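You operate a simulated robot arm through the tools that you are given. There is no shell and no other tool. Be economical: measure what you need, move in short steps, check, and stop when the job is done.

You run a simulated two-armed robot. Do the job below in one go: nothing can be reset, and whatever is moved stays where it is left.

Task
Pick up the black mat with one hand, pass it to the other hand and put it on the shelf under the grey board. Take the silver nut and put it on the top of the narrow shelf. Press the grey button two times. Put the small carton on the top of the blue bench. Push the left grey flap shut. The order is free. Set down upright: small carton.

The check looks at the end state, three seconds after you hand in, the way a careful person would. Anything else that was tipped, shoved, dropped, spilled or broken makes it a failure.

Robot
Two 7-joint arms with fingered hands on one trunk, on a base that drives. Base frame: it is fixed to the floor where the robot stands at the start and does not move with it; the origin is under the middle of the robot, x ahead of it, y to its left, z up; the surface under the hand at the start is at about z = 800. Units: mm, rad, N and s.
The left shoulder is at the start at [58, 185, 1192], the right one opposite. With the tool pointing down near the work surface each hand reaches from about 100 to 820 mm from the robot's upright axis, wherever it stands, measured 20 degrees to its own side. Places, roughly: black mat (2x15x15 cm) [500, -200, 900]; grey button [1400, -7700, 700]; left grey flap [3300, -3700, 1000]; shelf under the grey board [-2500, -1500, 600]; silver nut (4x4x3 cm) [2500, -5500, 800]; small carton (6x5x5 cm) [-2300, -3800, 800]; top of the blue bench [800, -3300, 900]; top of the narrow shelf [1500, -4100, 800]. Payload 4 kg a hand.
Tool frame (each hand has its own): the origin (TCP) lies between the finger pads and is the grasp point; the fingertips stand 26 mm ahead of it; z points along the fingers, y is the line along which they close. Largest opening 132 mm; the body of the gripper starts 73 mm behind the TCP. The gripper is a hand of 3 fingers: y runs from the thumb to the fingers, the wrist lies at [0, 0, -224] in the tool frame, and closing takes about 1.5 s.
Orientation is told as [roll, pitch, yaw] about the base's x, y, z axes, in that order, counted from this pose: with the fingers straight down and closing along the base's y, the tool's x points along the base's -x, its y along +y and its z along -z.

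Tools
- The arms move only by the tool play_rows. It takes "left_deltas", "right_deltas" or both (then of equal length, played together; a hand with none holds still); each is a list of rows, each an object of numbers (a shift or turn left out is 0, a gripper value left out holds the last): "x", "y", "z": the shift along the base's x, y, z in mm; "rx", "ry", "rz": the turn, a rotation vector about the base's x, y, z in rad. In form: [{"x": .., "y": .., "z": .., "rx": .., "ry": .., "rz": ..}, ...]. A call has 1 to 20 rows; each row shifts and turns the commanded pose from where the row before left it. "left_hand" and "right_hand" are, for a hand that has rows, the finger opening in mm, from 0 to 132, set as the call begins (left out, the last holds). A row lasts 0.2 s, in which the tool goes at most 50 mm and 0.15 rad; a call with a longer step from one row to the next is refused whole, and so is a gripper value outside its range. Where a pose cannot be reached the arm comes as near as it can. A force on the tool above 40 N (or 10 N above the force at the start of the call, whichever is more), or a blocked arm, ends the call early, and 0.2 s more pass. Each finger travels about 72 mm/s and halts on what it meets, pressing with about 31 N; the grip force reading is that of the motor and also rises with nothing between the fingers. The clock runs only during rows and for 0.2 s after the last one: add rows that do not move to give the fingers time. It gives the time, the measured TCP pose, the force on the tool (base axes), the opening and the grip force at its end, in the units of the frame above (readings bear some noise), with the torque about the TCP (base axes, N m) and any sound that the robot's microphone picked up.
- Cameras (640 x 400 px; columns grow to the right, rows downward): "scene" is now at [154.6, -10.7, 1407.6]; the picture's right is [-0.22, -0.98, 0.03], its down [-0.66, 0.12, -0.74] and it looks along [0.72, -0.18, -0.67] (base axes); focal length 272 px, centre (320, 200). "left" rides on the left gripper at [-62, 3, -92] in its tool frame; the picture's right is [-0.05, -1.00, 0.00], its down [0.83, -0.04, -0.56] and it looks along [0.55, -0.03, 0.83] (tool axes); focal length 230 px, centre (320, 200). "right" rides on the right gripper at [62, 3, -92] in its tool frame; the picture's right is [-0.05, 1.00, 0.00], its down [-0.83, -0.04, -0.56] and it looks along [-0.55, -0.03, 0.83] (tool axes); focal length 230 px, centre (320, 200). There is no depth. A picture from a camera that has moved, and an enlarged one, comes with that camera's place and axes in the base frame and with its lens. The place of the scene camera against the robot may be out by one fixed shift of up to 12 mm in any direction.
- grab_frame(camera): a new picture of that camera. The clock stands still meanwhile.
- slide_trunk(by): slides the trunk up (or, below 0, down) by that many mm; the arms and the scene camera ride with it, the base frame stays. It gives what a move gives, with no picture.
- drive_base(legs): drives the robot by 1 to 6 legs, each [ahead, left, turn to the left] in mm, mm and rad, along the robot's own axes; the way and the turn of a leg run together, so that a leg with both is an arc; at most 1500 mm and 3.142 rad a leg. The arms and the cameras ride along, it lands a little off, and it stops where it bumps. It gives what a move gives.
- finger_targets(finger1, finger2, thumb_bend, hand): sets how far each is bent, from 0 (flat) to 1 (curled in); at 0.3 the hand is open as for a grip, at 0.7 the pads meet at the TCP. One left out holds its place. A second passes; each finger stops where it meets its share of the squeeze, and holds until it gets a number again. A gripper value or a shape takes the hand back. It gives what a move gives, with no picture; readings hold the bend of each and the force on the fingers (four entries, about 0 where the hand has none), thumb and palm.
- grasp_type(shape, hand): the hand has 3 fingers and takes this shape, open, in about a second: jaw (thumb against the fingers, like two jaws); tri (thumb and two fingers); tip (a fingertip pinch); poke (one finger out to press); point (the index stretched); flat (the hand flat); cup (the hand cupped); fist (a fist). The gripper value then closes the fingers along that shape, each until it touches; the sizes above hold for jaw. It gives what a move gives, with no picture.
- turn_head(pan, tilt): turns the head with the scene camera to pan (to the left, within 1.501 rad either way) and tilt (down, from -0.506 to 1.204), counted from straight ahead of the robot. It gives what a move gives.
- enlarge(camera, box): a new picture of the part [left, top, right, bottom] of that camera's present view, enlarged. The clock stands still meanwhile.
- finish_job(): hands the job in; it is judged then, once.

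Go step by step. Nothing tells you exact positions but the pictures and the camera data: compare them with the known pose of the tool, close in by small moves and look again before you grip or let go. The budget is 165 turns and 130 pictures, counting those below and the enlarged ones. Unless the task says otherwise, let go and move clear before handing in, and close with one line.

The tools are called after ">>>" as a command line: name --argument value ..., lists and objects as JSON in quotes. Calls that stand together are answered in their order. play_rows: Moves the arms, as the interface text tells. Its arguments: {"type":"object","properties":{"left_deltas":{"type":"array","items":{"type":"object","properties":{"x":{"type":"number"},"y":{"type":"number"},"z":{"type":"number"},"rx":{"type":"number"},"ry":{"type":"number"},"rz":{"type":"number"}}}},"left_hand":{"type":"number"},"right_deltas":{"type":"array","items":{"type":"object","properties":{"x":{"type":"number"},"y":{"type":"number"},"z":{"type":"number"},"rx":{"type":"number"},"ry":{"type":"number"},"rz":{"type":"number"}}}},"right_hand":{"type":"number"}},"required":[]} The other tools are called the same way: slide_trunk (by) slides the trunk up or down; grasp_type (shape, hand) gives the hand a shape; finger_targets (finger1, finger2, thumb_bend, hand) moves the fingers one by one; drive_base (legs) drives the base; turn_head (pan, tilt) turns the head that bears the scene camera; grab_frame (camera) takes a picture; enlarge (camera, box) takes an enlarged picture of a part of a camera's view; finish_job () hands the job in.

At the start:

```text
clock: 0.0
left_tool_pos: [488.3, 23.2, 1129.0]
left_tool_rot: [0.001, 0.001, 0.001]
left_ft_force: [-0.1, 0.7, 0.1]
left_moment: [0.07, 0.01, 0.03]
left_opening: 131.8
left_grasp_force: 0.0
left_shape: jaw
left_bend: [0.3, 0.3, 0.3]
left_finger forces: [0.0, 0.0, 0.0, 0.0, 0.1, 0.0]
right_tool_pos: [386.6, -298.6, 1081.6]
right_tool_rot: [0.002, 0.0, -0.001]
right_ft_force: [-0.2, 0.7, 0.8]
right_moment: [-0.01, 0.01, 0.01]
right_opening: 131.8
right_grasp_force: 0.1
right_shape: jaw
right_bend: [0.3, 0.3, 0.3]
right_finger forces: [0.0, 0.0, 0.0, 0.0, 0.0, 0.1]
trunk travel left (down, up): [-225.0, 237.0]
robot x, y, heading: [0.3, 1.0, -0.0]
head pan, tilt: [-0.223, 0.597]
```

scene: 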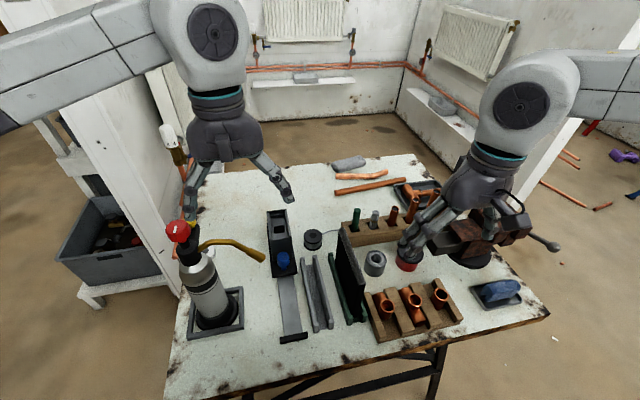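
right: 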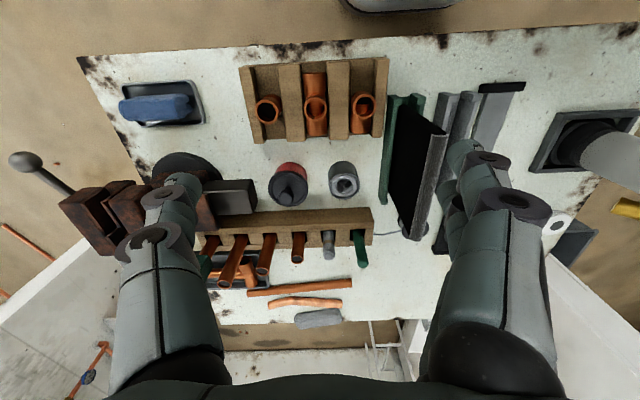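
left: 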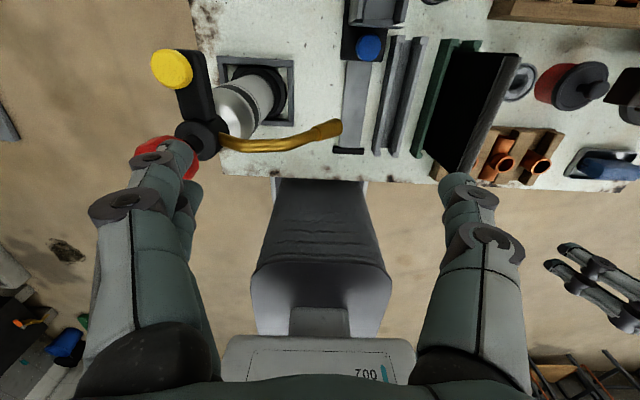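

I see a workbench with the black mat standing upright in a green rack, roughly between the two hands. I'll take a closer look at it first.

>>> enlarge --camera "scene" --box '[260, 180, 460, 350]'

>>> enlarge --camera "right" --box '[340, 70, 540, 260]'

```text
2.35 times, centred on (360, 265) of scene
camera zoom: at [154.6, -10.7, 1407.6], right [-0.22, -0.98, 0.03], down [-0.66, 0.12, -0.74], along [0.72, -0.18, -0.67], focal length 641 px, centre (226, 47)
```

zoom: 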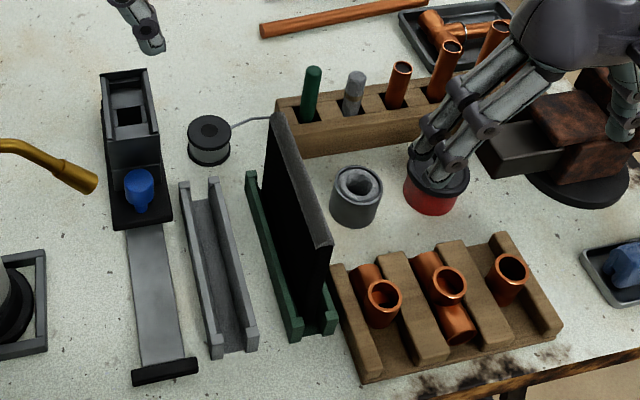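

```text
2.11 times, centred on (440, 165) of right
camera zoom: at [325.8, -296.8, 1174.2], right [0.05, 1.0, 0.0], down [0.83, -0.04, 0.56], along [0.55, -0.03, -0.83], focal length 484 px, centre (67, 274)
```

zoom: 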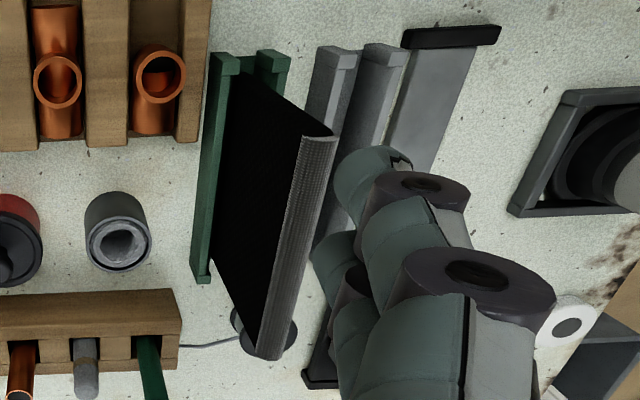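

The mat's top edge runs along x from about 413 to 562 at y ≈ -170, z ≈ 927. I'll take the right hand over it with a narrower opening and check.

>>> play_rows --right_deltas '[{"x": 34, "y": 34}, {"x": 34, "y": 34}, {"x": 33, "y": 34}, {"y": 27, "z": -30}, {"z": -40}, {"z": -40}, {}]' --right_hand 80

>>> grab_frame --camera "right"

>>> grab_frame --camera "scene"

```text
clock: 1.6
left_tool_pos: [489.3, 24.4, 1129.3]
left_tool_rot: [0.0, -0.001, 0.0]
left_ft_force: [0.5, 0.0, 0.1]
left_moment: [-0.02, -0.02, -0.04]
left_opening: 131.7
left_grasp_force: 0.0
left_shape: jaw
left_bend: [0.3, 0.3, 0.3]
left_finger forces: [0.0, 0.1, 0.1, 0.1, 0.1, 0.0]
right_tool_pos: [483.4, -169.2, 970.7]
right_tool_rot: [0.001, -0.001, 0.0]
right_ft_force: [-0.7, 0.0, 0.3]
right_moment: [-0.03, -0.01, 0.0]
right_opening: 80.4
right_grasp_force: 0.0
right_shape: jaw
right_bend: [0.71, 0.71, 0.71]
right_finger forces: [0.0, 0.0, 0.1, 0.0, 0.0, 0.0]
trunk travel left (down, up): [-225.0, 237.0]
robot x, y, heading: [2.6, -0.1, -0.005]
head pan, tilt: [-0.223, 0.597]
```

```text
124 pictures are left
camera right: at [423.0, -167.1, 1064.5], right [0.05, 1.0, 0.0], down [0.83, -0.04, 0.56], along [0.56, -0.03, -0.83], focal length 230 px, centre (320, 200)
```

right: 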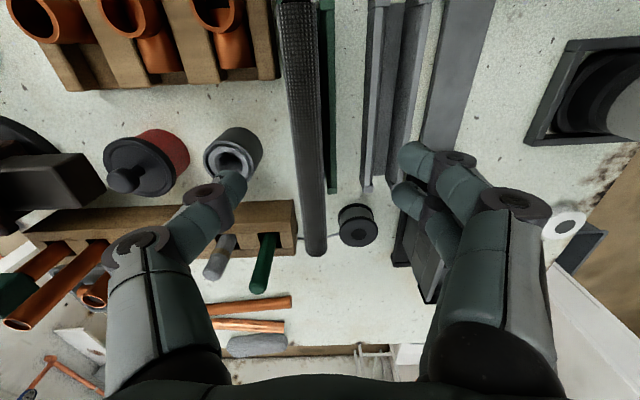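

```text
123 pictures are left
camera scene: at [154.0, -10.4, 1407.8], right [-0.22, -0.98, 0.03], down [-0.66, 0.12, -0.74], along [0.72, -0.18, -0.67], focal length 272 px, centre (320, 200)
```

scene: 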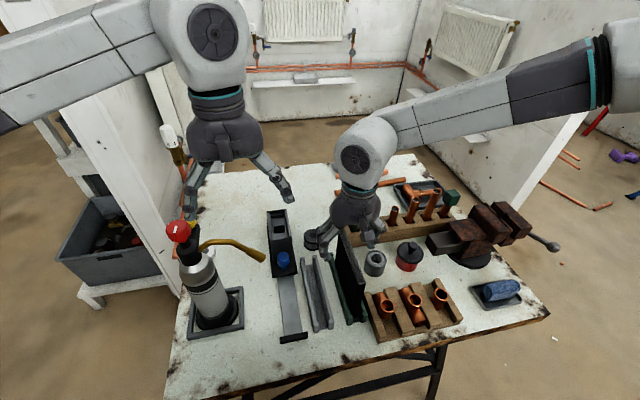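

The mat's centre line is near y = -177. I'll shift, go down and close on it.

>>> play_rows --right_deltas '[{"y": -7}, {"z": -25}, {"z": -25}, {"z": -20}, {"z": -8}, {}]' --right_hand 60

>>> grab_frame --camera "right"

```text
clock: 3.0
left_tool_pos: [487.4, 24.8, 1130.0]
left_tool_rot: [0.0, 0.0, 0.0]
left_ft_force: [-0.4, 0.1, 0.1]
left_moment: [0.01, 0.0, -0.02]
left_opening: 131.9
left_grasp_force: 0.1
left_shape: jaw
left_bend: [0.3, 0.3, 0.3]
left_finger forces: [0.0, 0.1, 0.0, 0.0, 0.0, 0.0]
right_tool_pos: [486.9, -177.4, 893.7]
right_tool_rot: [-0.001, 0.001, -0.002]
right_ft_force: [0.2, -1.1, -0.3]
right_moment: [-0.02, -0.01, 0.0]
right_opening: 60.8
right_grasp_force: 0.1
right_shape: jaw
right_bend: [0.73, 0.73, 0.7]
right_finger forces: [0.1, 0.0, 0.1, 0.1, 0.0, 0.0]
trunk travel left (down, up): [-225.0, 237.0]
robot x, y, heading: [0.8, -0.3, -0.0]
head pan, tilt: [-0.223, 0.597]
```

```text
122 pictures are left
camera right: at [426.1, -175.1, 986.4], right [0.05, 1.0, 0.0], down [0.83, -0.04, 0.56], along [0.55, -0.03, -0.83], focal length 230 px, centre (320, 200)
```

right: 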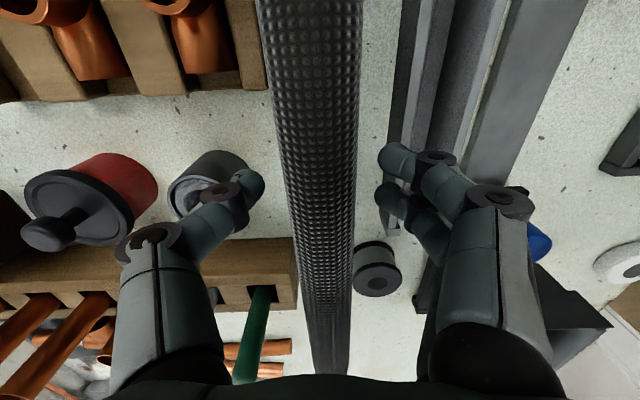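

The mat sits between the fingers. I'll close and lift.

>>> play_rows --right_deltas '[{}, {}, {}, {}, {}, {}, {}]' --right_hand 5

>>> play_rows --right_deltas '[{"z": 10}, {"z": 20}, {"z": 30}, {"z": 40}, {"z": 40}, {"z": 40}, {"z": 40}, {}]'

>>> grab_frame --camera "scene"

```text
clock: 4.6
left_tool_pos: [488.8, 25.3, 1129.4]
left_tool_rot: [-0.001, 0.001, 0.0]
left_ft_force: [-0.2, 0.0, 0.1]
left_moment: [0.0, 0.03, 0.0]
left_opening: 131.7
left_grasp_force: 0.0
left_shape: jaw
left_bend: [0.3, 0.3, 0.3]
left_finger forces: [0.0, 0.0, 0.0, 0.0, 0.1, 0.0]
right_tool_pos: [487.5, -177.6, 894.4]
right_tool_rot: [-0.001, 0.001, -0.001]
right_ft_force: [-0.2, 0.5, 0.2]
right_moment: [0.0, 0.0, 0.0]
right_opening: 10.5
right_grasp_force: 30.9
right_shape: jaw
right_bend: [0.72, 0.72, 0.7]
right_finger forces: [13.8, 13.9, 0.0, 0.1, 27.7, 0.1]
trunk travel left (down, up): [-225.0, 237.0]
robot x, y, heading: [0.8, 1.8, 0.002]
head pan, tilt: [-0.223, 0.597]
```

```text
clock: 6.4
left_tool_pos: [489.4, 22.7, 1128.0]
left_tool_rot: [0.0, 0.001, 0.0]
left_ft_force: [-0.3, -0.6, 0.3]
left_moment: [-0.04, 0.03, -0.01]
left_opening: 132.1
left_grasp_force: 0.1
left_shape: jaw
left_bend: [0.3, 0.3, 0.3]
left_finger forces: [0.0, 0.0, 0.1, 0.0, 0.1, 0.1]
right_tool_pos: [487.6, -177.8, 1114.7]
right_tool_rot: [-0.001, -0.001, 0.001]
right_ft_force: [0.1, 0.7, -2.3]
right_moment: [-0.02, -0.01, 0.0]
right_opening: 10.5
right_grasp_force: 31.2
right_shape: jaw
right_bend: [0.72, 0.72, 0.7]
right_finger forces: [13.7, 13.9, 0.0, 0.1, 27.7, 0.0]
trunk travel left (down, up): [-225.0, 237.0]
robot x, y, heading: [-0.9, -0.8, 0.004]
head pan, tilt: [-0.223, 0.597]
```

```text
121 pictures are left
camera scene: at [155.5, -10.9, 1407.4], right [-0.22, -0.98, 0.03], down [-0.66, 0.12, -0.74], along [0.72, -0.18, -0.67], focal length 272 px, centre (320, 200)
```

scene: 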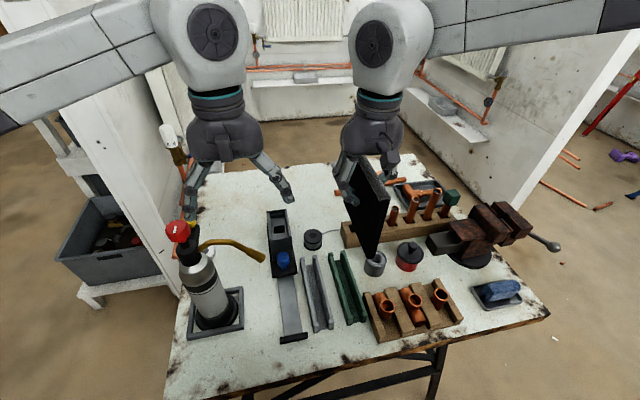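

The mat is held. A tall bottle stands near the left hand, so I'll raise both hands before turning them to face each other for the handover.

>>> play_rows --right_deltas '[{"z": 40}, {"z": 40}, {"z": 40}, {"z": 35}, {}]' --left_deltas '[{"z": 40}, {"z": 40}, {"z": 40}, {"z": 20}, {}]'

>>> play_rows --left_deltas '[{"y": 35, "x": -10}, {"y": 35, "x": -10}, {"y": 35, "x": -10}, {"y": 30, "rx": -0.1428}, {"rx": -0.1428}, {"rx": -0.1428}, {"rx": -0.1428}, {"rx": -0.1428}, {"rx": -0.1428}, {"rx": -0.1428}, {"rx": -0.1428}, {"rx": -0.1428}, {"rx": -0.1428}, {"rx": -0.1428}, {}]' --right_deltas '[{}, {}, {}, {"x": -10, "rx": 0.1428}, {"x": -10, "rx": 0.1428}, {"x": -10, "rx": 0.1428}, {"rx": 0.1428}, {"rx": 0.1428}, {"rx": 0.1428}, {"rx": 0.1428, "y": 15}, {"rx": 0.1428, "y": 15}, {"rx": 0.1428, "y": 15}, {"rx": 0.1428, "y": 15}, {"rx": 0.1428, "y": 15}, {}]'

>>> turn_head --pan 0 --tilt 0.5

>>> grab_frame --camera "scene"

>>> grab_frame --camera "left"

```text
clock: 7.6
left_tool_pos: [488.4, 24.6, 1269.1]
left_tool_rot: [0.001, 0.003, 0.001]
left_ft_force: [-0.6, 0.3, -0.1]
left_moment: [0.0, 0.04, 0.0]
left_opening: 131.9
left_grasp_force: 0.0
left_shape: jaw
left_bend: [0.3, 0.3, 0.3]
left_finger forces: [0.1, 0.1, 0.0, 0.1, 0.0, 0.0]
right_tool_pos: [488.9, -177.7, 1267.9]
right_tool_rot: [0.001, 0.001, -0.003]
right_ft_force: [0.0, 0.6, -1.4]
right_moment: [0.0, -0.01, 0.01]
right_opening: 10.6
right_grasp_force: 31.0
right_shape: jaw
right_bend: [0.72, 0.72, 0.7]
right_finger forces: [13.9, 13.8, 0.0, 0.0, 27.7, 0.0]
trunk travel left (down, up): [-225.0, 237.0]
robot x, y, heading: [3.6, -1.3, 0.005]
head pan, tilt: [-0.223, 0.597]
```

```text
clock: 10.8
left_tool_pos: [458.9, 158.4, 1268.5]
left_tool_rot: [-1.572, 0.001, 0.0]
left_ft_force: [0.2, 0.4, 0.4]
left_moment: [-0.03, -0.01, 0.01]
left_opening: 132.0
left_grasp_force: 0.2
left_shape: jaw
left_bend: [0.3, 0.3, 0.3]
left_finger forces: [0.1, 0.0, 0.1, 0.0, 0.0, 0.0]
right_tool_pos: [457.1, -102.9, 1267.9]
right_tool_rot: [1.572, 0.004, -0.003]
right_ft_force: [-0.4, 0.0, -2.0]
right_moment: [-0.04, 0.02, -0.04]
right_opening: 10.3
right_grasp_force: 31.3
right_shape: jaw
right_bend: [0.72, 0.72, 0.7]
right_finger forces: [13.8, 13.8, 0.0, 0.1, 28.9, 0.0]
trunk travel left (down, up): [-225.0, 237.0]
robot x, y, heading: [2.2, -0.2, 0.001]
head pan, tilt: [-0.223, 0.597]
```

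```text
clock: 11.6
left_tool_pos: [459.4, 158.3, 1269.9]
left_tool_rot: [-1.569, 0.003, -0.001]
left_ft_force: [0.0, 1.4, 0.1]
left_moment: [-0.03, -0.01, 0.0]
left_opening: 131.8
left_grasp_force: 0.0
left_shape: jaw
left_bend: [0.3, 0.3, 0.3]
left_finger forces: [0.1, 0.0, 0.0, 0.0, 0.0, 0.0]
right_tool_pos: [458.1, -103.3, 1268.3]
right_tool_rot: [1.571, 0.002, 0.0]
right_ft_force: [-0.4, -0.5, -0.7]
right_moment: [-0.02, -0.02, 0.03]
right_opening: 10.2
right_grasp_force: 30.7
right_shape: jaw
right_bend: [0.72, 0.72, 0.7]
right_finger forces: [13.9, 13.8, 0.0, 0.1, 29.0, 0.0]
trunk travel left (down, up): [-225.0, 237.0]
robot x, y, heading: [2.2, 1.5, -0.001]
head pan, tilt: [0.0, 0.499]
```

```text
120 pictures are left
camera scene: at [160.8, 8.9, 1415.6], right [0.0, -1.0, 0.0], down [-0.6, 0.0, -0.8], along [0.8, 0.0, -0.6], focal length 272 px, centre (320, 200)
```

scene: 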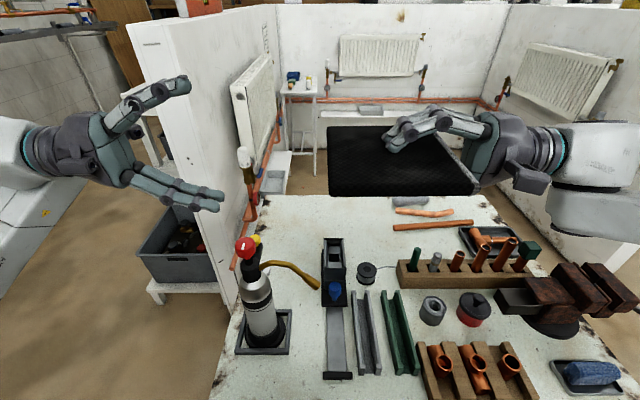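

```text
119 pictures are left
camera left: at [519.9, 250.0, 1264.6], right [0.05, 0.0, 1.0], down [-0.83, 0.56, 0.04], along [-0.55, -0.83, 0.03], focal length 230 px, centre (320, 200)
```

left: 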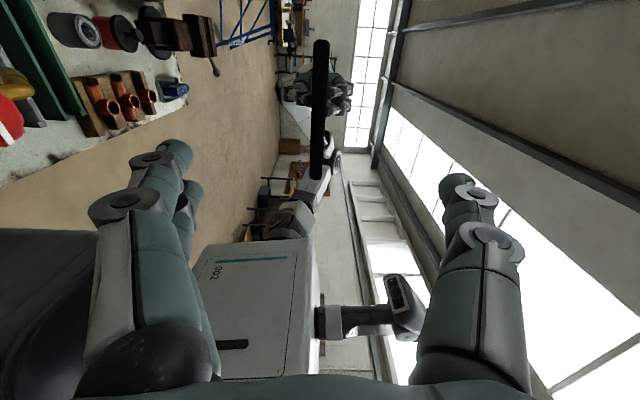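

The mat now lies flat between the hands. The left hand comes in along -y and closes on the free edge.

>>> play_rows --left_deltas '[{"y": -40}, {"y": -40}, {"y": -40}, {"y": -30}, {"y": -28}, {}]'

>>> grab_frame --camera "scene"

>>> grab_frame --camera "left"

```text
clock: 12.9
left_tool_pos: [458.3, -18.4, 1267.9]
left_tool_rot: [-1.571, 0.0, 0.0]
left_ft_force: [-1.1, -0.1, 0.7]
left_moment: [-0.04, 0.01, 0.0]
left_opening: 131.7
left_grasp_force: 0.0
left_shape: jaw
left_bend: [0.3, 0.3, 0.3]
left_finger forces: [0.1, 0.0, 0.1, 0.0, 0.0, 0.1]
right_tool_pos: [458.2, -101.0, 1268.1]
right_tool_rot: [1.57, 0.003, -0.001]
right_ft_force: [-0.8, 0.3, -1.1]
right_moment: [-0.01, 0.01, 0.01]
right_opening: 10.2
right_grasp_force: 30.6
right_shape: jaw
right_bend: [0.72, 0.72, 0.7]
right_finger forces: [13.9, 13.8, 0.1, 0.0, 29.0, 0.0]
trunk travel left (down, up): [-225.0, 237.0]
robot x, y, heading: [2.6, 1.5, -0.001]
head pan, tilt: [0.0, 0.499]
```

```text
118 pictures are left
camera scene: at [160.5, 9.5, 1415.6], right [0.0, -1.0, 0.0], down [-0.6, 0.0, -0.8], along [0.8, 0.0, -0.6], focal length 272 px, centre (320, 200)
```

scene: 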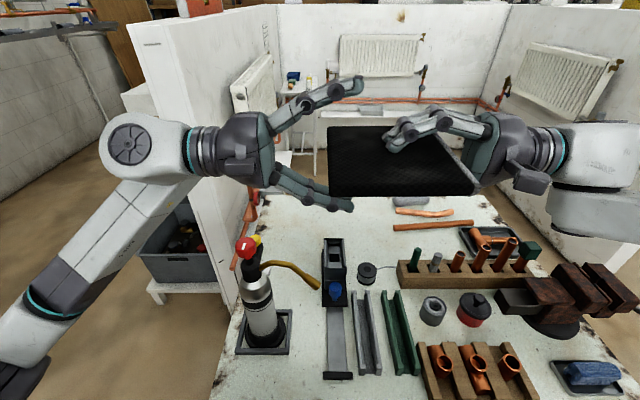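

```text
117 pictures are left
camera left: at [519.1, 71.8, 1264.8], right [0.05, 0.0, 1.0], down [-0.83, 0.56, 0.04], along [-0.55, -0.83, 0.03], focal length 230 px, centre (320, 200)
```

left: 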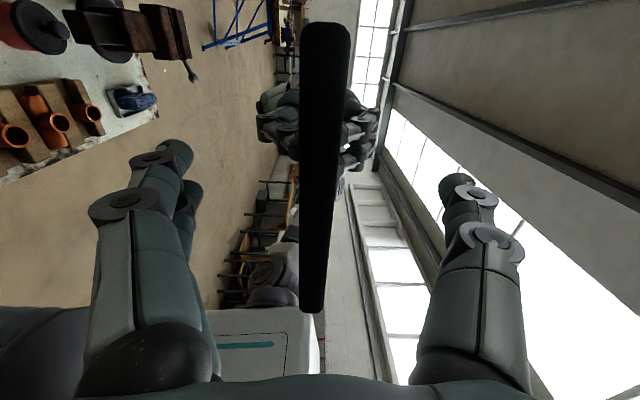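

The fingers overlap the edge. I'll go 12 mm deeper and close the left hand.

>>> play_rows --left_deltas '[{"y": -12}, {}]'

>>> play_rows --left_deltas '[{}, {}, {}, {}, {}, {}, {}, {}, {}, {}]' --left_hand 5

>>> grab_frame --camera "scene"

```text
clock: 13.6
left_tool_pos: [458.4, -32.2, 1268.8]
left_tool_rot: [-1.571, -0.001, -0.002]
left_ft_force: [-0.4, 0.4, 0.4]
left_moment: [0.0, 0.0, 0.0]
left_opening: 132.0
left_grasp_force: 0.1
left_shape: jaw
left_bend: [0.3, 0.3, 0.3]
left_finger forces: [0.0, 0.0, 0.0, 0.0, 0.0, 0.0]
right_tool_pos: [458.5, -102.1, 1269.1]
right_tool_rot: [1.572, 0.002, -0.001]
right_ft_force: [-0.3, 0.1, -1.4]
right_moment: [-0.02, -0.01, 0.01]
right_opening: 10.7
right_grasp_force: 31.3
right_shape: jaw
right_bend: [0.72, 0.72, 0.7]
right_finger forces: [13.9, 13.8, 0.1, 0.1, 29.0, 0.1]
trunk travel left (down, up): [-225.0, 237.0]
robot x, y, heading: [-0.3, -1.0, -0.004]
head pan, tilt: [0.0, 0.499]
```

```text
clock: 15.8
left_tool_pos: [459.1, -31.8, 1268.4]
left_tool_rot: [-1.571, 0.001, -0.001]
left_ft_force: [0.2, -4.3, -0.4]
left_moment: [0.03, -0.04, 0.02]
left_opening: 10.3
left_grasp_force: 30.9
left_shape: jaw
left_bend: [0.72, 0.72, 0.7]
left_finger forces: [14.2, 14.3, 0.0, 0.0, 27.1, 0.0]
right_tool_pos: [459.0, -102.3, 1268.3]
right_tool_rot: [1.57, 0.003, 0.001]
right_ft_force: [-0.4, 3.0, 0.7]
right_moment: [0.03, -0.02, -0.03]
right_opening: 10.4
right_grasp_force: 30.7
right_shape: jaw
right_bend: [0.72, 0.72, 0.7]
right_finger forces: [14.0, 14.2, 0.0, 0.1, 28.0, 0.0]
trunk travel left (down, up): [-225.0, 237.0]
robot x, y, heading: [-2.6, -0.5, -0.002]
head pan, tilt: [0.0, 0.499]
```

```text
116 pictures are left
camera scene: at [160.7, 8.9, 1415.6], right [0.0, -1.0, 0.0], down [-0.6, 0.0, -0.8], along [0.8, 0.0, -0.6], focal length 272 px, centre (320, 200)
```

scene: 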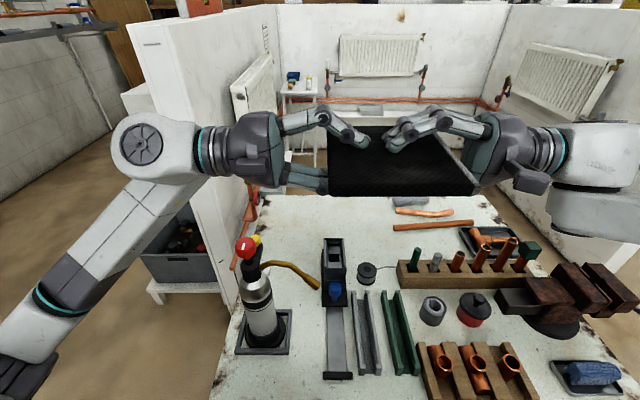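

Both hands hold the mat. I'll open the right hand, draw it away and turn it back down.

>>> play_rows --right_deltas '[{}, {}, {}, {}, {}, {}, {"y": -20}, {"y": -40}, {"y": -40}, {"y": -40}, {"y": -20}, {}]' --right_hand 100

>>> play_rows --right_deltas '[{"x": -20, "rx": -0.1428}, {"x": -20, "rx": -0.1428}, {"x": -20, "rx": -0.1428}, {"rx": -0.1428}, {"rx": -0.1428}, {"rx": -0.1428}, {"rx": -0.1428}, {"rx": -0.1428}, {"rx": -0.1428}, {"rx": -0.1428}, {"rx": -0.1428}, {}]'

>>> grab_frame --camera "scene"

```text
clock: 18.4
left_tool_pos: [458.4, -31.5, 1267.9]
left_tool_rot: [-1.569, -0.001, 0.001]
left_ft_force: [-0.6, 0.7, 0.7]
left_moment: [0.1, 0.03, 0.0]
left_opening: 10.4
left_grasp_force: 30.3
left_shape: jaw
left_bend: [0.72, 0.72, 0.7]
left_finger forces: [14.2, 14.6, 0.0, 0.0, 27.7, 0.0]
right_tool_pos: [457.2, -261.9, 1269.1]
right_tool_rot: [1.57, 0.001, 0.001]
right_ft_force: [-0.2, 0.9, -0.4]
right_moment: [0.04, 0.05, 0.04]
right_opening: 100.3
right_grasp_force: 0.2
right_shape: jaw
right_bend: [0.63, 0.63, 0.6]
right_finger forces: [0.1, 0.0, 0.0, 0.1, 0.1, 0.1]
trunk travel left (down, up): [-225.0, 237.0]
robot x, y, heading: [-0.9, -2.1, 0.004]
head pan, tilt: [0.0, 0.499]
```

```text
clock: 20.9
left_tool_pos: [459.2, -32.0, 1269.4]
left_tool_rot: [-1.57, 0.0, 0.0]
left_ft_force: [0.1, 0.3, 0.1]
left_moment: [0.06, 0.01, -0.02]
left_opening: 10.3
left_grasp_force: 31.1
left_shape: jaw
left_bend: [0.72, 0.72, 0.7]
left_finger forces: [14.3, 14.6, 0.1, 0.0, 27.6, 0.0]
right_tool_pos: [397.4, -262.9, 1268.4]
right_tool_rot: [0.0, -0.001, -0.002]
right_ft_force: [0.4, 0.3, 0.6]
right_moment: [0.01, 0.0, 0.0]
right_opening: 100.1
right_grasp_force: 0.1
right_shape: jaw
right_bend: [0.63, 0.63, 0.6]
right_finger forces: [0.1, 0.0, 0.1, 0.0, 0.1, 0.2]
trunk travel left (down, up): [-225.0, 237.0]
robot x, y, heading: [-1.1, -2.5, -0.005]
head pan, tilt: [0.0, 0.499]
```

```text
115 pictures are left
camera scene: at [160.2, 8.6, 1415.7], right [0.0, -1.0, 0.0], down [-0.6, 0.0, -0.8], along [0.8, 0.0, -0.6], focal length 272 px, centre (320, 200)
```

scene: 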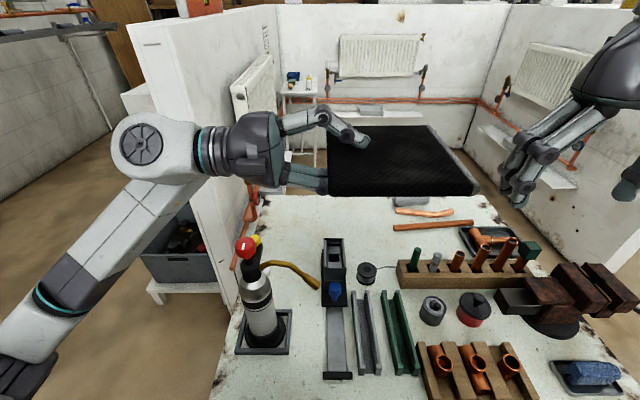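

The left hand alone holds the mat. I'll look around to plan the drive.

>>> turn_head --pan -1.5 --tilt 0.35

>>> grab_frame --camera "scene"

>>> drive_base --legs '[[-500, 0, 0]]'

>>> drive_base --legs '[[0, 0, -1.571]]'

>>> grab_frame --camera "scene"

>>> turn_head --pan 0 --tilt 0.3

>>> grab_frame --camera "scene"

```text
clock: 22.6
left_tool_pos: [458.0, -31.7, 1269.3]
left_tool_rot: [-1.57, 0.001, 0.0]
left_ft_force: [-1.2, -0.4, 0.1]
left_moment: [0.02, 0.0, 0.0]
left_opening: 10.1
left_grasp_force: 31.5
left_shape: jaw
left_bend: [0.72, 0.72, 0.7]
left_finger forces: [14.3, 14.5, 0.1, 0.0, 27.6, 0.1]
right_tool_pos: [397.4, -262.6, 1268.3]
right_tool_rot: [-0.001, -0.002, -0.002]
right_ft_force: [-0.2, -0.3, -0.9]
right_moment: [0.0, 0.0, 0.02]
right_opening: 100.0
right_grasp_force: 0.0
right_shape: jaw
right_bend: [0.63, 0.63, 0.6]
right_finger forces: [0.0, 0.0, 0.1, 0.1, 0.0, 0.0]
trunk travel left (down, up): [-225.0, 237.0]
robot x, y, heading: [0.5, 2.4, 0.004]
head pan, tilt: [-1.499, 0.351]
```

```text
114 pictures are left
camera scene: at [79.2, -83.9, 1441.3], right [-0.99, -0.07, 0.14], down [-0.16, 0.34, -0.93], along [0.02, -0.94, -0.35], focal length 272 px, centre (320, 200)
```

scene: 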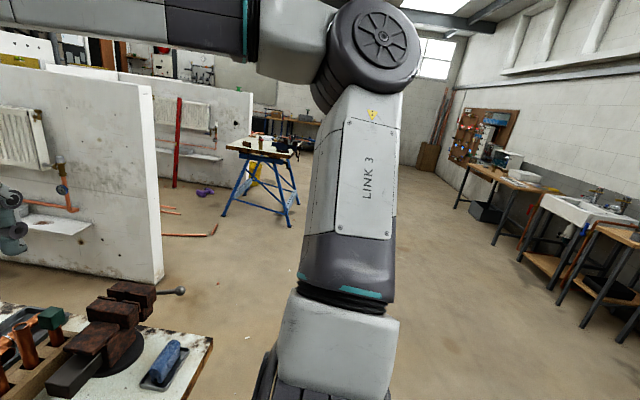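

```text
clock: 25.4
left_tool_pos: [-26.1, -32.8, 1269.5]
left_tool_rot: [-1.571, 0.001, -0.006]
left_ft_force: [1.0, 0.3, -0.2]
left_moment: [0.05, 0.02, 0.01]
left_opening: 10.0
left_grasp_force: 30.7
left_shape: jaw
left_bend: [0.72, 0.72, 0.7]
left_finger forces: [14.3, 14.6, 0.1, 0.0, 27.6, 0.0]
right_tool_pos: [-90.0, -263.5, 1266.8]
right_tool_rot: [-0.001, 0.001, -0.005]
right_ft_force: [-0.3, 1.0, 0.7]
right_moment: [0.01, 0.0, 0.02]
right_opening: 99.8
right_grasp_force: 0.0
right_shape: jaw
right_bend: [0.63, 0.63, 0.6]
right_finger forces: [0.1, 0.0, 0.0, 0.1, 0.1, 0.0]
trunk travel left (down, up): [-225.0, 237.0]
robot x, y, heading: [-489.0, 1.8, -0.003]
head pan, tilt: [-1.499, 0.351]
```

```text
clock: 29.6
left_tool_pos: [-506.0, -458.2, 1268.5]
left_tool_rot: [-1.572, 0.002, -1.541]
left_ft_force: [-0.5, 0.5, 0.7]
left_moment: [-0.01, -0.08, -0.01]
left_opening: 10.2
left_grasp_force: 31.0
left_shape: jaw
left_bend: [0.72, 0.72, 0.7]
left_finger forces: [14.3, 14.6, 0.0, 0.1, 27.6, 0.0]
right_tool_pos: [-738.0, -404.2, 1267.5]
right_tool_rot: [0.001, 0.001, -1.546]
right_ft_force: [0.4, -0.4, 0.3]
right_moment: [-0.01, 0.01, -0.02]
right_opening: 99.7
right_grasp_force: 0.0
right_shape: jaw
right_bend: [0.63, 0.63, 0.6]
right_finger forces: [0.1, 0.0, 0.0, 0.1, 0.0, 0.1]
trunk travel left (down, up): [-225.0, 237.0]
robot x, y, heading: [-485.0, 0.6, -1.546]
head pan, tilt: [-1.499, 0.351]
```

```text
113 pictures are left
camera scene: at [-579.5, -73.9, 1441.3], right [-0.1, 0.98, 0.14], down [0.34, 0.17, -0.93], along [-0.94, -0.04, -0.35], focal length 272 px, centre (320, 200)
```

scene: 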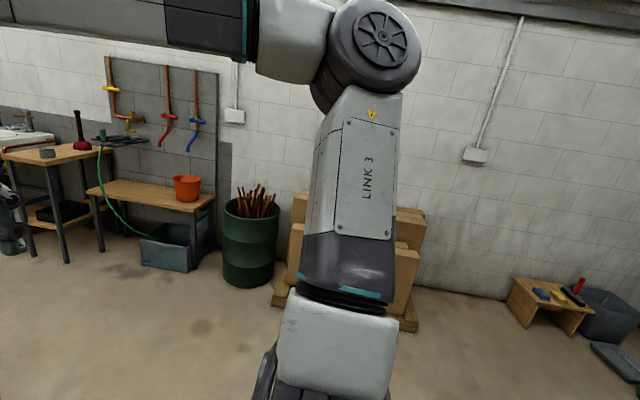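

```text
clock: 31.2
left_tool_pos: [-505.2, -458.8, 1267.9]
left_tool_rot: [-1.572, 0.003, -1.543]
left_ft_force: [-0.3, 0.3, -0.1]
left_moment: [0.02, -0.01, 0.02]
left_opening: 10.5
left_grasp_force: 31.1
left_shape: jaw
left_bend: [0.72, 0.72, 0.7]
left_finger forces: [14.3, 14.6, 0.1, 0.0, 27.6, 0.0]
right_tool_pos: [-738.2, -403.6, 1268.8]
right_tool_rot: [0.001, 0.0, -1.545]
right_ft_force: [0.0, 1.2, 0.2]
right_moment: [-0.03, -0.03, -0.02]
right_opening: 99.9
right_grasp_force: 0.1
right_shape: jaw
right_bend: [0.63, 0.63, 0.6]
right_finger forces: [0.1, 0.0, 0.0, 0.1, 0.0, 0.0]
trunk travel left (down, up): [-225.0, 237.0]
robot x, y, heading: [-485.2, 2.5, -1.545]
head pan, tilt: [0.0, 0.3]
```

```text
112 pictures are left
camera scene: at [-484.3, -157.8, 1433.5], right [-1.0, -0.03, 0.0], down [-0.01, 0.43, -0.9], along [0.02, -0.9, -0.43], focal length 272 px, centre (320, 200)
```

scene: 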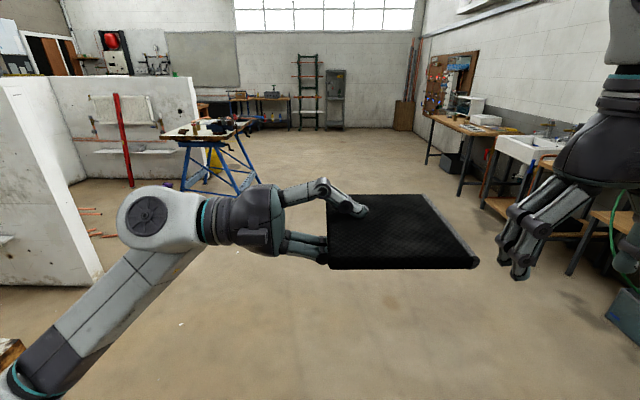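

The grey tool board is on the wall at x ≈ -2600 with a low wooden bench beneath it. I'll drive there and face it.

>>> drive_base --legs '[[1480, 0, 0], [0, 0, -1.597], [950, 0, 0]]'

>>> turn_head --pan 0 --tilt 0.6

>>> grab_frame --camera "scene"

```text
clock: 46.9
left_tool_pos: [-1856.2, -1462.8, 1270.2]
left_tool_rot: [-1.571, 0.0, -3.135]
left_ft_force: [-0.2, 0.4, 0.7]
left_moment: [-0.08, -0.07, 0.01]
left_opening: 10.2
left_grasp_force: 30.7
left_shape: jaw
left_bend: [0.72, 0.72, 0.7]
left_finger forces: [14.3, 14.5, 0.1, 0.1, 27.6, 0.0]
right_tool_pos: [-1796.7, -1231.4, 1267.7]
right_tool_rot: [0.0, 0.0, -3.14]
right_ft_force: [0.4, 0.3, -1.1]
right_moment: [-0.02, 0.01, 0.0]
right_opening: 100.0
right_grasp_force: 0.1
right_shape: jaw
right_bend: [0.63, 0.63, 0.6]
right_finger forces: [0.1, 0.0, 0.1, 0.0, 0.0, 0.0]
trunk travel left (down, up): [-225.0, 237.0]
robot x, y, heading: [-1394.2, -1491.3, -3.135]
head pan, tilt: [0.0, 0.3]
```

```text
clock: 47.7
left_tool_pos: [-1857.6, -1462.6, 1268.1]
left_tool_rot: [-1.572, 0.001, -3.138]
left_ft_force: [0.6, 0.0, 0.9]
left_moment: [-0.09, -0.01, -0.01]
left_opening: 10.3
left_grasp_force: 32.4
left_shape: jaw
left_bend: [0.72, 0.72, 0.7]
left_finger forces: [14.3, 14.6, 0.1, 0.0, 27.6, 0.0]
right_tool_pos: [-1797.8, -1230.9, 1268.6]
right_tool_rot: [0.0, 0.0, -3.139]
right_ft_force: [0.5, -0.2, 0.3]
right_moment: [0.02, 0.0, 0.0]
right_opening: 99.7
right_grasp_force: 0.0
right_shape: jaw
right_bend: [0.63, 0.63, 0.6]
right_finger forces: [0.0, 0.1, 0.1, 0.0, 0.1, 0.0]
trunk travel left (down, up): [-225.0, 237.0]
robot x, y, heading: [-1399.1, -1494.4, -3.14]
head pan, tilt: [0.0, 0.6]
```

```text
111 pictures are left
camera scene: at [-1559.0, -1484.4, 1407.1], right [0.0, 1.0, 0.0], down [0.68, 0.0, -0.74], along [-0.74, 0.0, -0.68], focal length 272 px, centre (320, 200)
```

scene: 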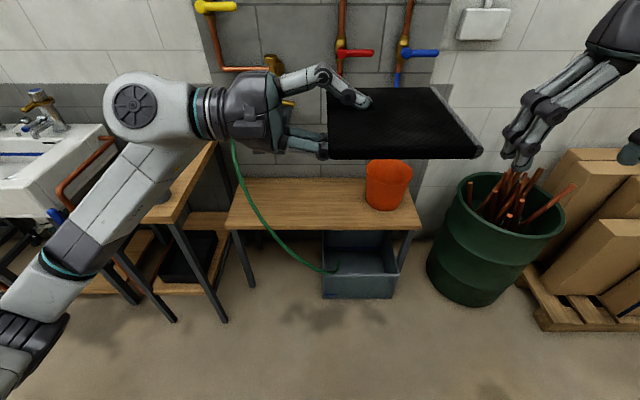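

The bench top is clear between the hose and the orange bucket, around y ≈ -1480. I'll turn the left hand to point forward with the mat ahead of it, then lower the trunk.

>>> play_rows --left_deltas '[{"x": -10, "rz": 0.1428}, {"x": -10, "rz": 0.1428}, {"x": -10, "rz": 0.1428}, {"x": -10, "rz": 0.1428}, {"x": -10, "rz": 0.1428}, {"x": -10, "rz": 0.1428}, {"x": -10, "rz": 0.1428}, {"x": -10, "rz": 0.1428}, {"x": -10, "rz": 0.1428}, {"x": -10, "rz": 0.1428}, {"x": -10, "rz": 0.1428}, {"ry": -0.13}, {"ry": -0.12}, {}]'

>>> slide_trunk --by -220

>>> grab_frame --camera "scene"

>>> grab_frame --camera "left"

```text
clock: 50.7
left_tool_pos: [-1966.7, -1462.7, 1268.8]
left_tool_rot: [-1.32, 0.001, -1.567]
left_ft_force: [-0.4, 0.5, -0.4]
left_moment: [-0.02, -0.04, 0.02]
left_opening: 10.0
left_grasp_force: 31.2
left_shape: jaw
left_bend: [0.72, 0.72, 0.7]
left_finger forces: [14.2, 14.2, 0.0, 0.0, 27.0, 0.0]
right_tool_pos: [-1795.9, -1233.5, 1268.2]
right_tool_rot: [-0.001, -0.001, -3.139]
right_ft_force: [0.8, 0.3, -0.3]
right_moment: [0.0, -0.04, -0.01]
right_opening: 99.9
right_grasp_force: 0.1
right_shape: jaw
right_bend: [0.63, 0.63, 0.6]
right_finger forces: [0.0, 0.0, 0.0, 0.1, 0.1, 0.0]
trunk travel left (down, up): [-225.0, 237.0]
robot x, y, heading: [-1399.5, -1489.9, -3.141]
head pan, tilt: [0.0, 0.6]
```

```text
clock: 53.1
left_tool_pos: [-2002.4, -1479.9, 990.4]
left_tool_rot: [-1.262, -0.111, -1.475]
left_ft_force: [-0.3, -0.9, -0.6]
left_moment: [-0.01, -0.08, -0.03]
left_opening: 10.1
left_grasp_force: 30.4
left_shape: jaw
left_bend: [0.72, 0.72, 0.7]
left_finger forces: [14.2, 14.3, 0.0, 0.0, 27.2, 0.1]
right_tool_pos: [-1796.7, -1232.5, 1047.0]
right_tool_rot: [0.0, 0.003, -3.139]
right_ft_force: [0.0, 0.3, -0.5]
right_moment: [0.01, 0.06, 0.04]
right_opening: 99.8
right_grasp_force: 0.2
right_shape: jaw
right_bend: [0.63, 0.63, 0.6]
right_finger forces: [0.0, 0.0, 0.0, 0.0, 0.0, 0.0]
trunk travel left (down, up): [-4.0, 457.0]
robot x, y, heading: [-1402.9, -1493.6, -3.138]
head pan, tilt: [0.0, 0.6]
stopped: the arm was blocked; the commanded pose is now the measured one
```

```text
110 pictures are left
camera scene: at [-1746.6, -1478.5, 1073.7], right [0.06, 1.0, 0.04], down [0.92, -0.04, -0.39], along [-0.39, 0.06, -0.92], focal length 272 px, centre (320, 200)
```

scene: 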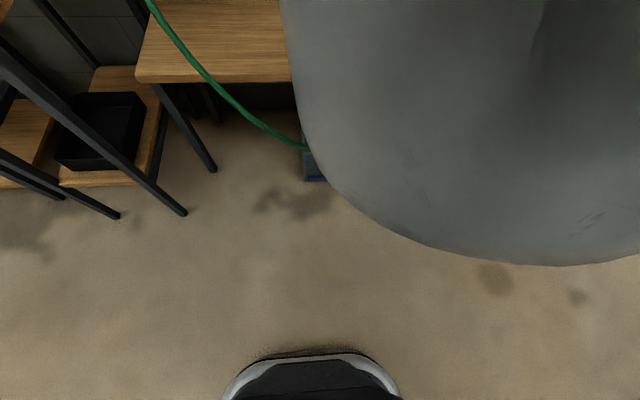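

```text
109 pictures are left
camera left: at [-1910.1, -1531.1, 1021.7], right [-0.31, 0.02, 0.95], down [0.43, 0.89, 0.12], along [-0.85, 0.45, -0.29], focal length 230 px, centre (320, 200)
```

left: 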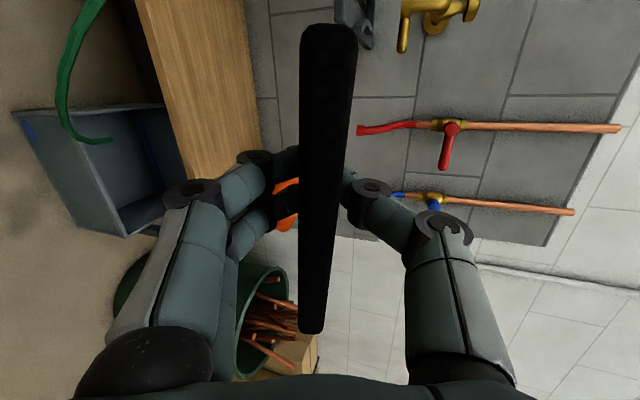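

The trunk bends forward as it lowers, and the left hand was blocked and ended slightly turned, though the mat is still held. I'll re-aim the head to see.

>>> turn_head --pan 0 --tilt 0.0

>>> grab_frame --camera "scene"

```text
clock: 54.1
left_tool_pos: [-2008.3, -1482.8, 995.9]
left_tool_rot: [-1.258, -0.101, -1.46]
left_ft_force: [0.2, -0.3, 1.2]
left_moment: [0.0, -0.08, 0.02]
left_opening: 9.9
left_grasp_force: 30.9
left_shape: jaw
left_bend: [0.72, 0.72, 0.7]
left_finger forces: [14.2, 14.4, 0.0, 0.0, 27.3, 0.0]
right_tool_pos: [-1798.0, -1233.1, 1046.1]
right_tool_rot: [0.003, 0.003, -3.141]
right_ft_force: [0.5, 0.3, 0.6]
right_moment: [0.01, 0.0, 0.03]
right_opening: 99.6
right_grasp_force: 0.0
right_shape: jaw
right_bend: [0.63, 0.63, 0.6]
right_finger forces: [0.0, 0.0, 0.0, 0.0, 0.0, 0.1]
trunk travel left (down, up): [-4.0, 457.0]
robot x, y, heading: [-1399.9, -1491.4, -3.142]
head pan, tilt: [0.0, 0.0]
```

```text
108 pictures are left
camera scene: at [-1754.8, -1479.3, 1080.5], right [0.05, 1.0, 0.03], down [0.87, -0.03, -0.49], along [-0.49, 0.05, -0.87], focal length 272 px, centre (320, 200)
```

scene: 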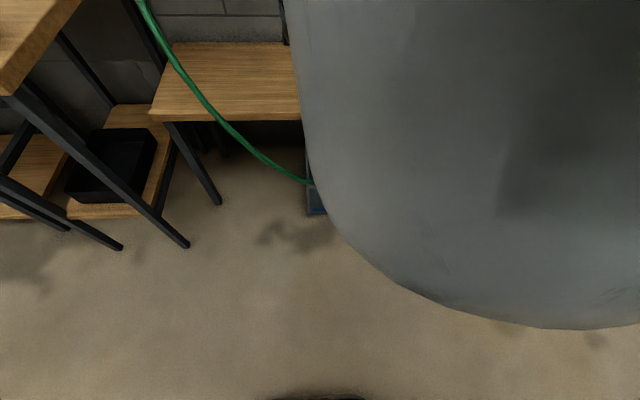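

The head view makes no sense for a plain lowering, probably arm and head are in contact. I'll bring the trunk back up.

>>> slide_trunk --by 120

>>> grab_frame --camera "scene"

```text
clock: 55.6
left_tool_pos: [-2001.1, -1477.2, 1110.5]
left_tool_rot: [-1.265, -0.114, -1.486]
left_ft_force: [0.2, 1.1, 0.4]
left_moment: [-0.03, -0.03, 0.04]
left_opening: 9.9
left_grasp_force: 30.8
left_shape: jaw
left_bend: [0.72, 0.72, 0.7]
left_finger forces: [14.2, 14.6, 0.1, 0.0, 27.4, 0.0]
right_tool_pos: [-1798.9, -1232.2, 1164.5]
right_tool_rot: [0.001, 0.005, -3.139]
right_ft_force: [0.3, 0.4, -0.3]
right_moment: [-0.02, 0.01, -0.03]
right_opening: 99.8
right_grasp_force: 0.0
right_shape: jaw
right_bend: [0.63, 0.63, 0.6]
right_finger forces: [0.1, 0.0, 0.0, 0.1, 0.1, 0.0]
trunk travel left (down, up): [-124.0, 337.0]
robot x, y, heading: [-1394.1, -1494.5, -3.135]
head pan, tilt: [0.0, 0.0]
```

```text
107 pictures are left
camera scene: at [-1654.7, -1484.6, 1324.7], right [0.0, 1.0, 0.0], down [0.29, 0.0, -0.96], along [-0.96, 0.0, -0.29], focal length 272 px, centre (320, 200)
```

scene: 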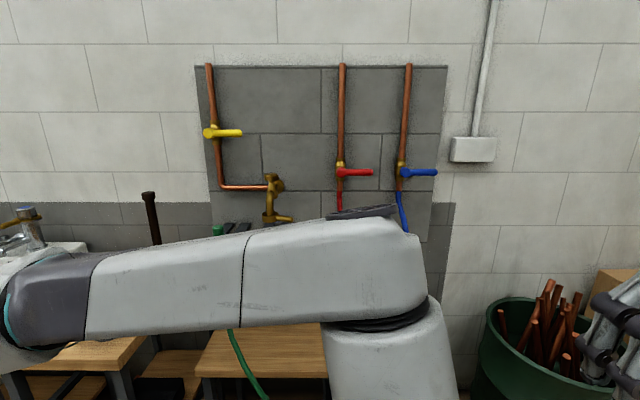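

The trunk leans forward when lowered, so I'll keep it at this moderate height. Now I'll straighten the left hand and lower it with the arm itself.

>>> play_rows --left_deltas '[{"rx": 0.057, "ry": 0.05, "rz": -0.042}, {"rx": 0.057, "ry": 0.05, "rz": -0.043}, {"z": -40}, {"z": -40}, {"z": -40}, {"z": -40}, {"z": -40}, {"z": -40}, {"z": -40}, {"z": -40}, {}]'

>>> turn_head --pan 0 --tilt 0.4

>>> grab_frame --camera "scene"

```text
clock: 58.0
left_tool_pos: [-2001.2, -1478.5, 793.6]
left_tool_rot: [-1.362, 0.007, -1.565]
left_ft_force: [0.0, 0.6, 0.3]
left_moment: [-0.05, -0.07, 0.01]
left_opening: 10.0
left_grasp_force: 31.6
left_shape: jaw
left_bend: [0.72, 0.72, 0.7]
left_finger forces: [14.1, 14.5, 0.1, 0.0, 27.2, 0.0]
right_tool_pos: [-1796.9, -1232.7, 1167.4]
right_tool_rot: [0.0, 0.003, -3.14]
right_ft_force: [-0.1, 0.0, -0.4]
right_moment: [-0.02, -0.02, 0.0]
right_opening: 99.8
right_grasp_force: 0.0
right_shape: jaw
right_bend: [0.63, 0.63, 0.6]
right_finger forces: [0.1, 0.0, 0.0, 0.0, 0.0, 0.0]
trunk travel left (down, up): [-124.0, 337.0]
robot x, y, heading: [-1398.9, -1492.2, -3.135]
head pan, tilt: [0.0, 0.0]
```

```text
clock: 58.8
left_tool_pos: [-2001.3, -1477.9, 792.7]
left_tool_rot: [-1.361, 0.008, -1.567]
left_ft_force: [0.0, 1.3, -0.1]
left_moment: [-0.02, -0.04, 0.01]
left_opening: 10.1
left_grasp_force: 30.8
left_shape: jaw
left_bend: [0.72, 0.72, 0.7]
left_finger forces: [14.1, 14.5, 0.1, 0.1, 27.2, 0.0]
right_tool_pos: [-1797.3, -1231.9, 1166.6]
right_tool_rot: [0.0, 0.003, -3.139]
right_ft_force: [0.5, 0.0, 0.4]
right_moment: [-0.02, 0.04, 0.02]
right_opening: 99.9
right_grasp_force: 0.1
right_shape: jaw
right_bend: [0.63, 0.63, 0.6]
right_finger forces: [0.0, 0.1, 0.1, 0.0, 0.1, 0.0]
trunk travel left (down, up): [-124.0, 337.0]
robot x, y, heading: [-1397.9, -1494.3, -3.14]
head pan, tilt: [0.0, 0.4]
```

```text
106 pictures are left
camera scene: at [-1645.6, -1484.6, 1289.1], right [0.0, 1.0, 0.0], down [0.64, 0.0, -0.77], along [-0.77, 0.0, -0.64], focal length 272 px, centre (320, 200)
```

scene: 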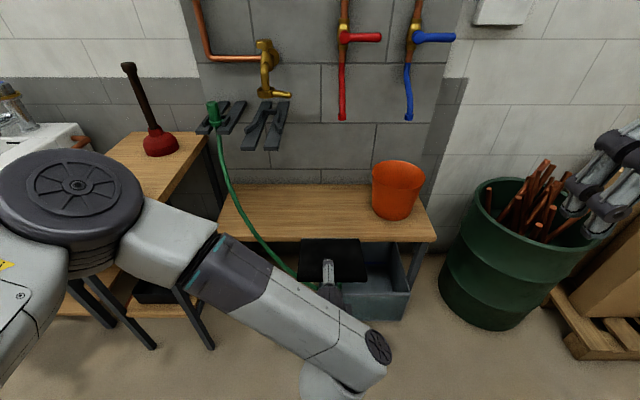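

There is a clear spot in front of the hand on the bench. I'll drive forward about 340 mm.

>>> drive_base --legs '[[345, 0, 0]]'

>>> grab_frame --camera "scene"

>>> grab_frame --camera "left"

```text
clock: 61.1
left_tool_pos: [-2342.4, -1473.8, 794.2]
left_tool_rot: [-1.361, 0.005, -1.573]
left_ft_force: [-0.3, 0.4, -0.2]
left_moment: [-0.01, -0.07, 0.02]
left_opening: 9.9
left_grasp_force: 30.8
left_shape: jaw
left_bend: [0.72, 0.72, 0.7]
left_finger forces: [14.1, 14.5, 0.0, 0.0, 27.4, 0.0]
right_tool_pos: [-2137.1, -1229.8, 1165.8]
right_tool_rot: [0.0, 0.004, 3.138]
right_ft_force: [-0.2, 0.0, 0.4]
right_moment: [-0.05, -0.01, 0.03]
right_opening: 100.2
right_grasp_force: 0.0
right_shape: jaw
right_bend: [0.63, 0.63, 0.6]
right_finger forces: [0.0, 0.0, 0.0, 0.1, 0.1, 0.0]
trunk travel left (down, up): [-124.0, 337.0]
robot x, y, heading: [-1734.4, -1492.5, 3.14]
head pan, tilt: [0.0, 0.4]
```

```text
105 pictures are left
camera scene: at [-1987.1, -1483.2, 1289.0], right [0.0, 1.0, 0.0], down [0.64, 0.0, -0.77], along [-0.77, 0.0, -0.64], focal length 272 px, centre (320, 200)
```

scene: 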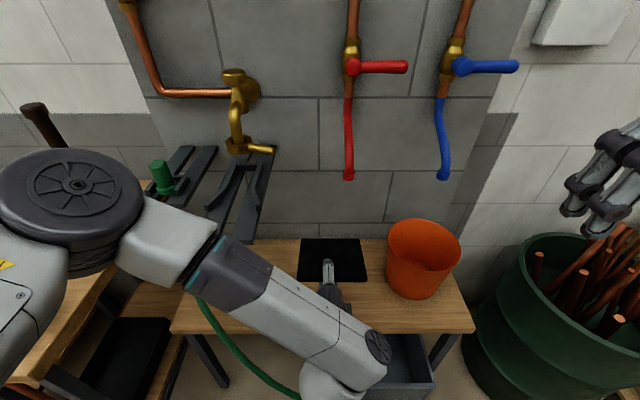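

```text
104 pictures are left
camera left: at [-2251.6, -1537.2, 807.5], right [-0.21, -0.06, 0.98], down [0.54, 0.83, 0.16], along [-0.82, 0.56, -0.14], focal length 230 px, centre (320, 200)
```

left: 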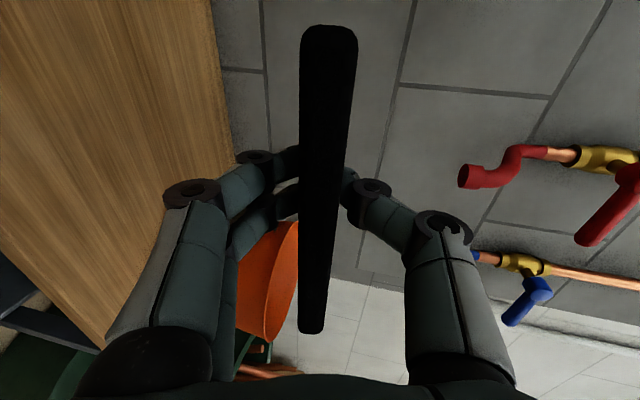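

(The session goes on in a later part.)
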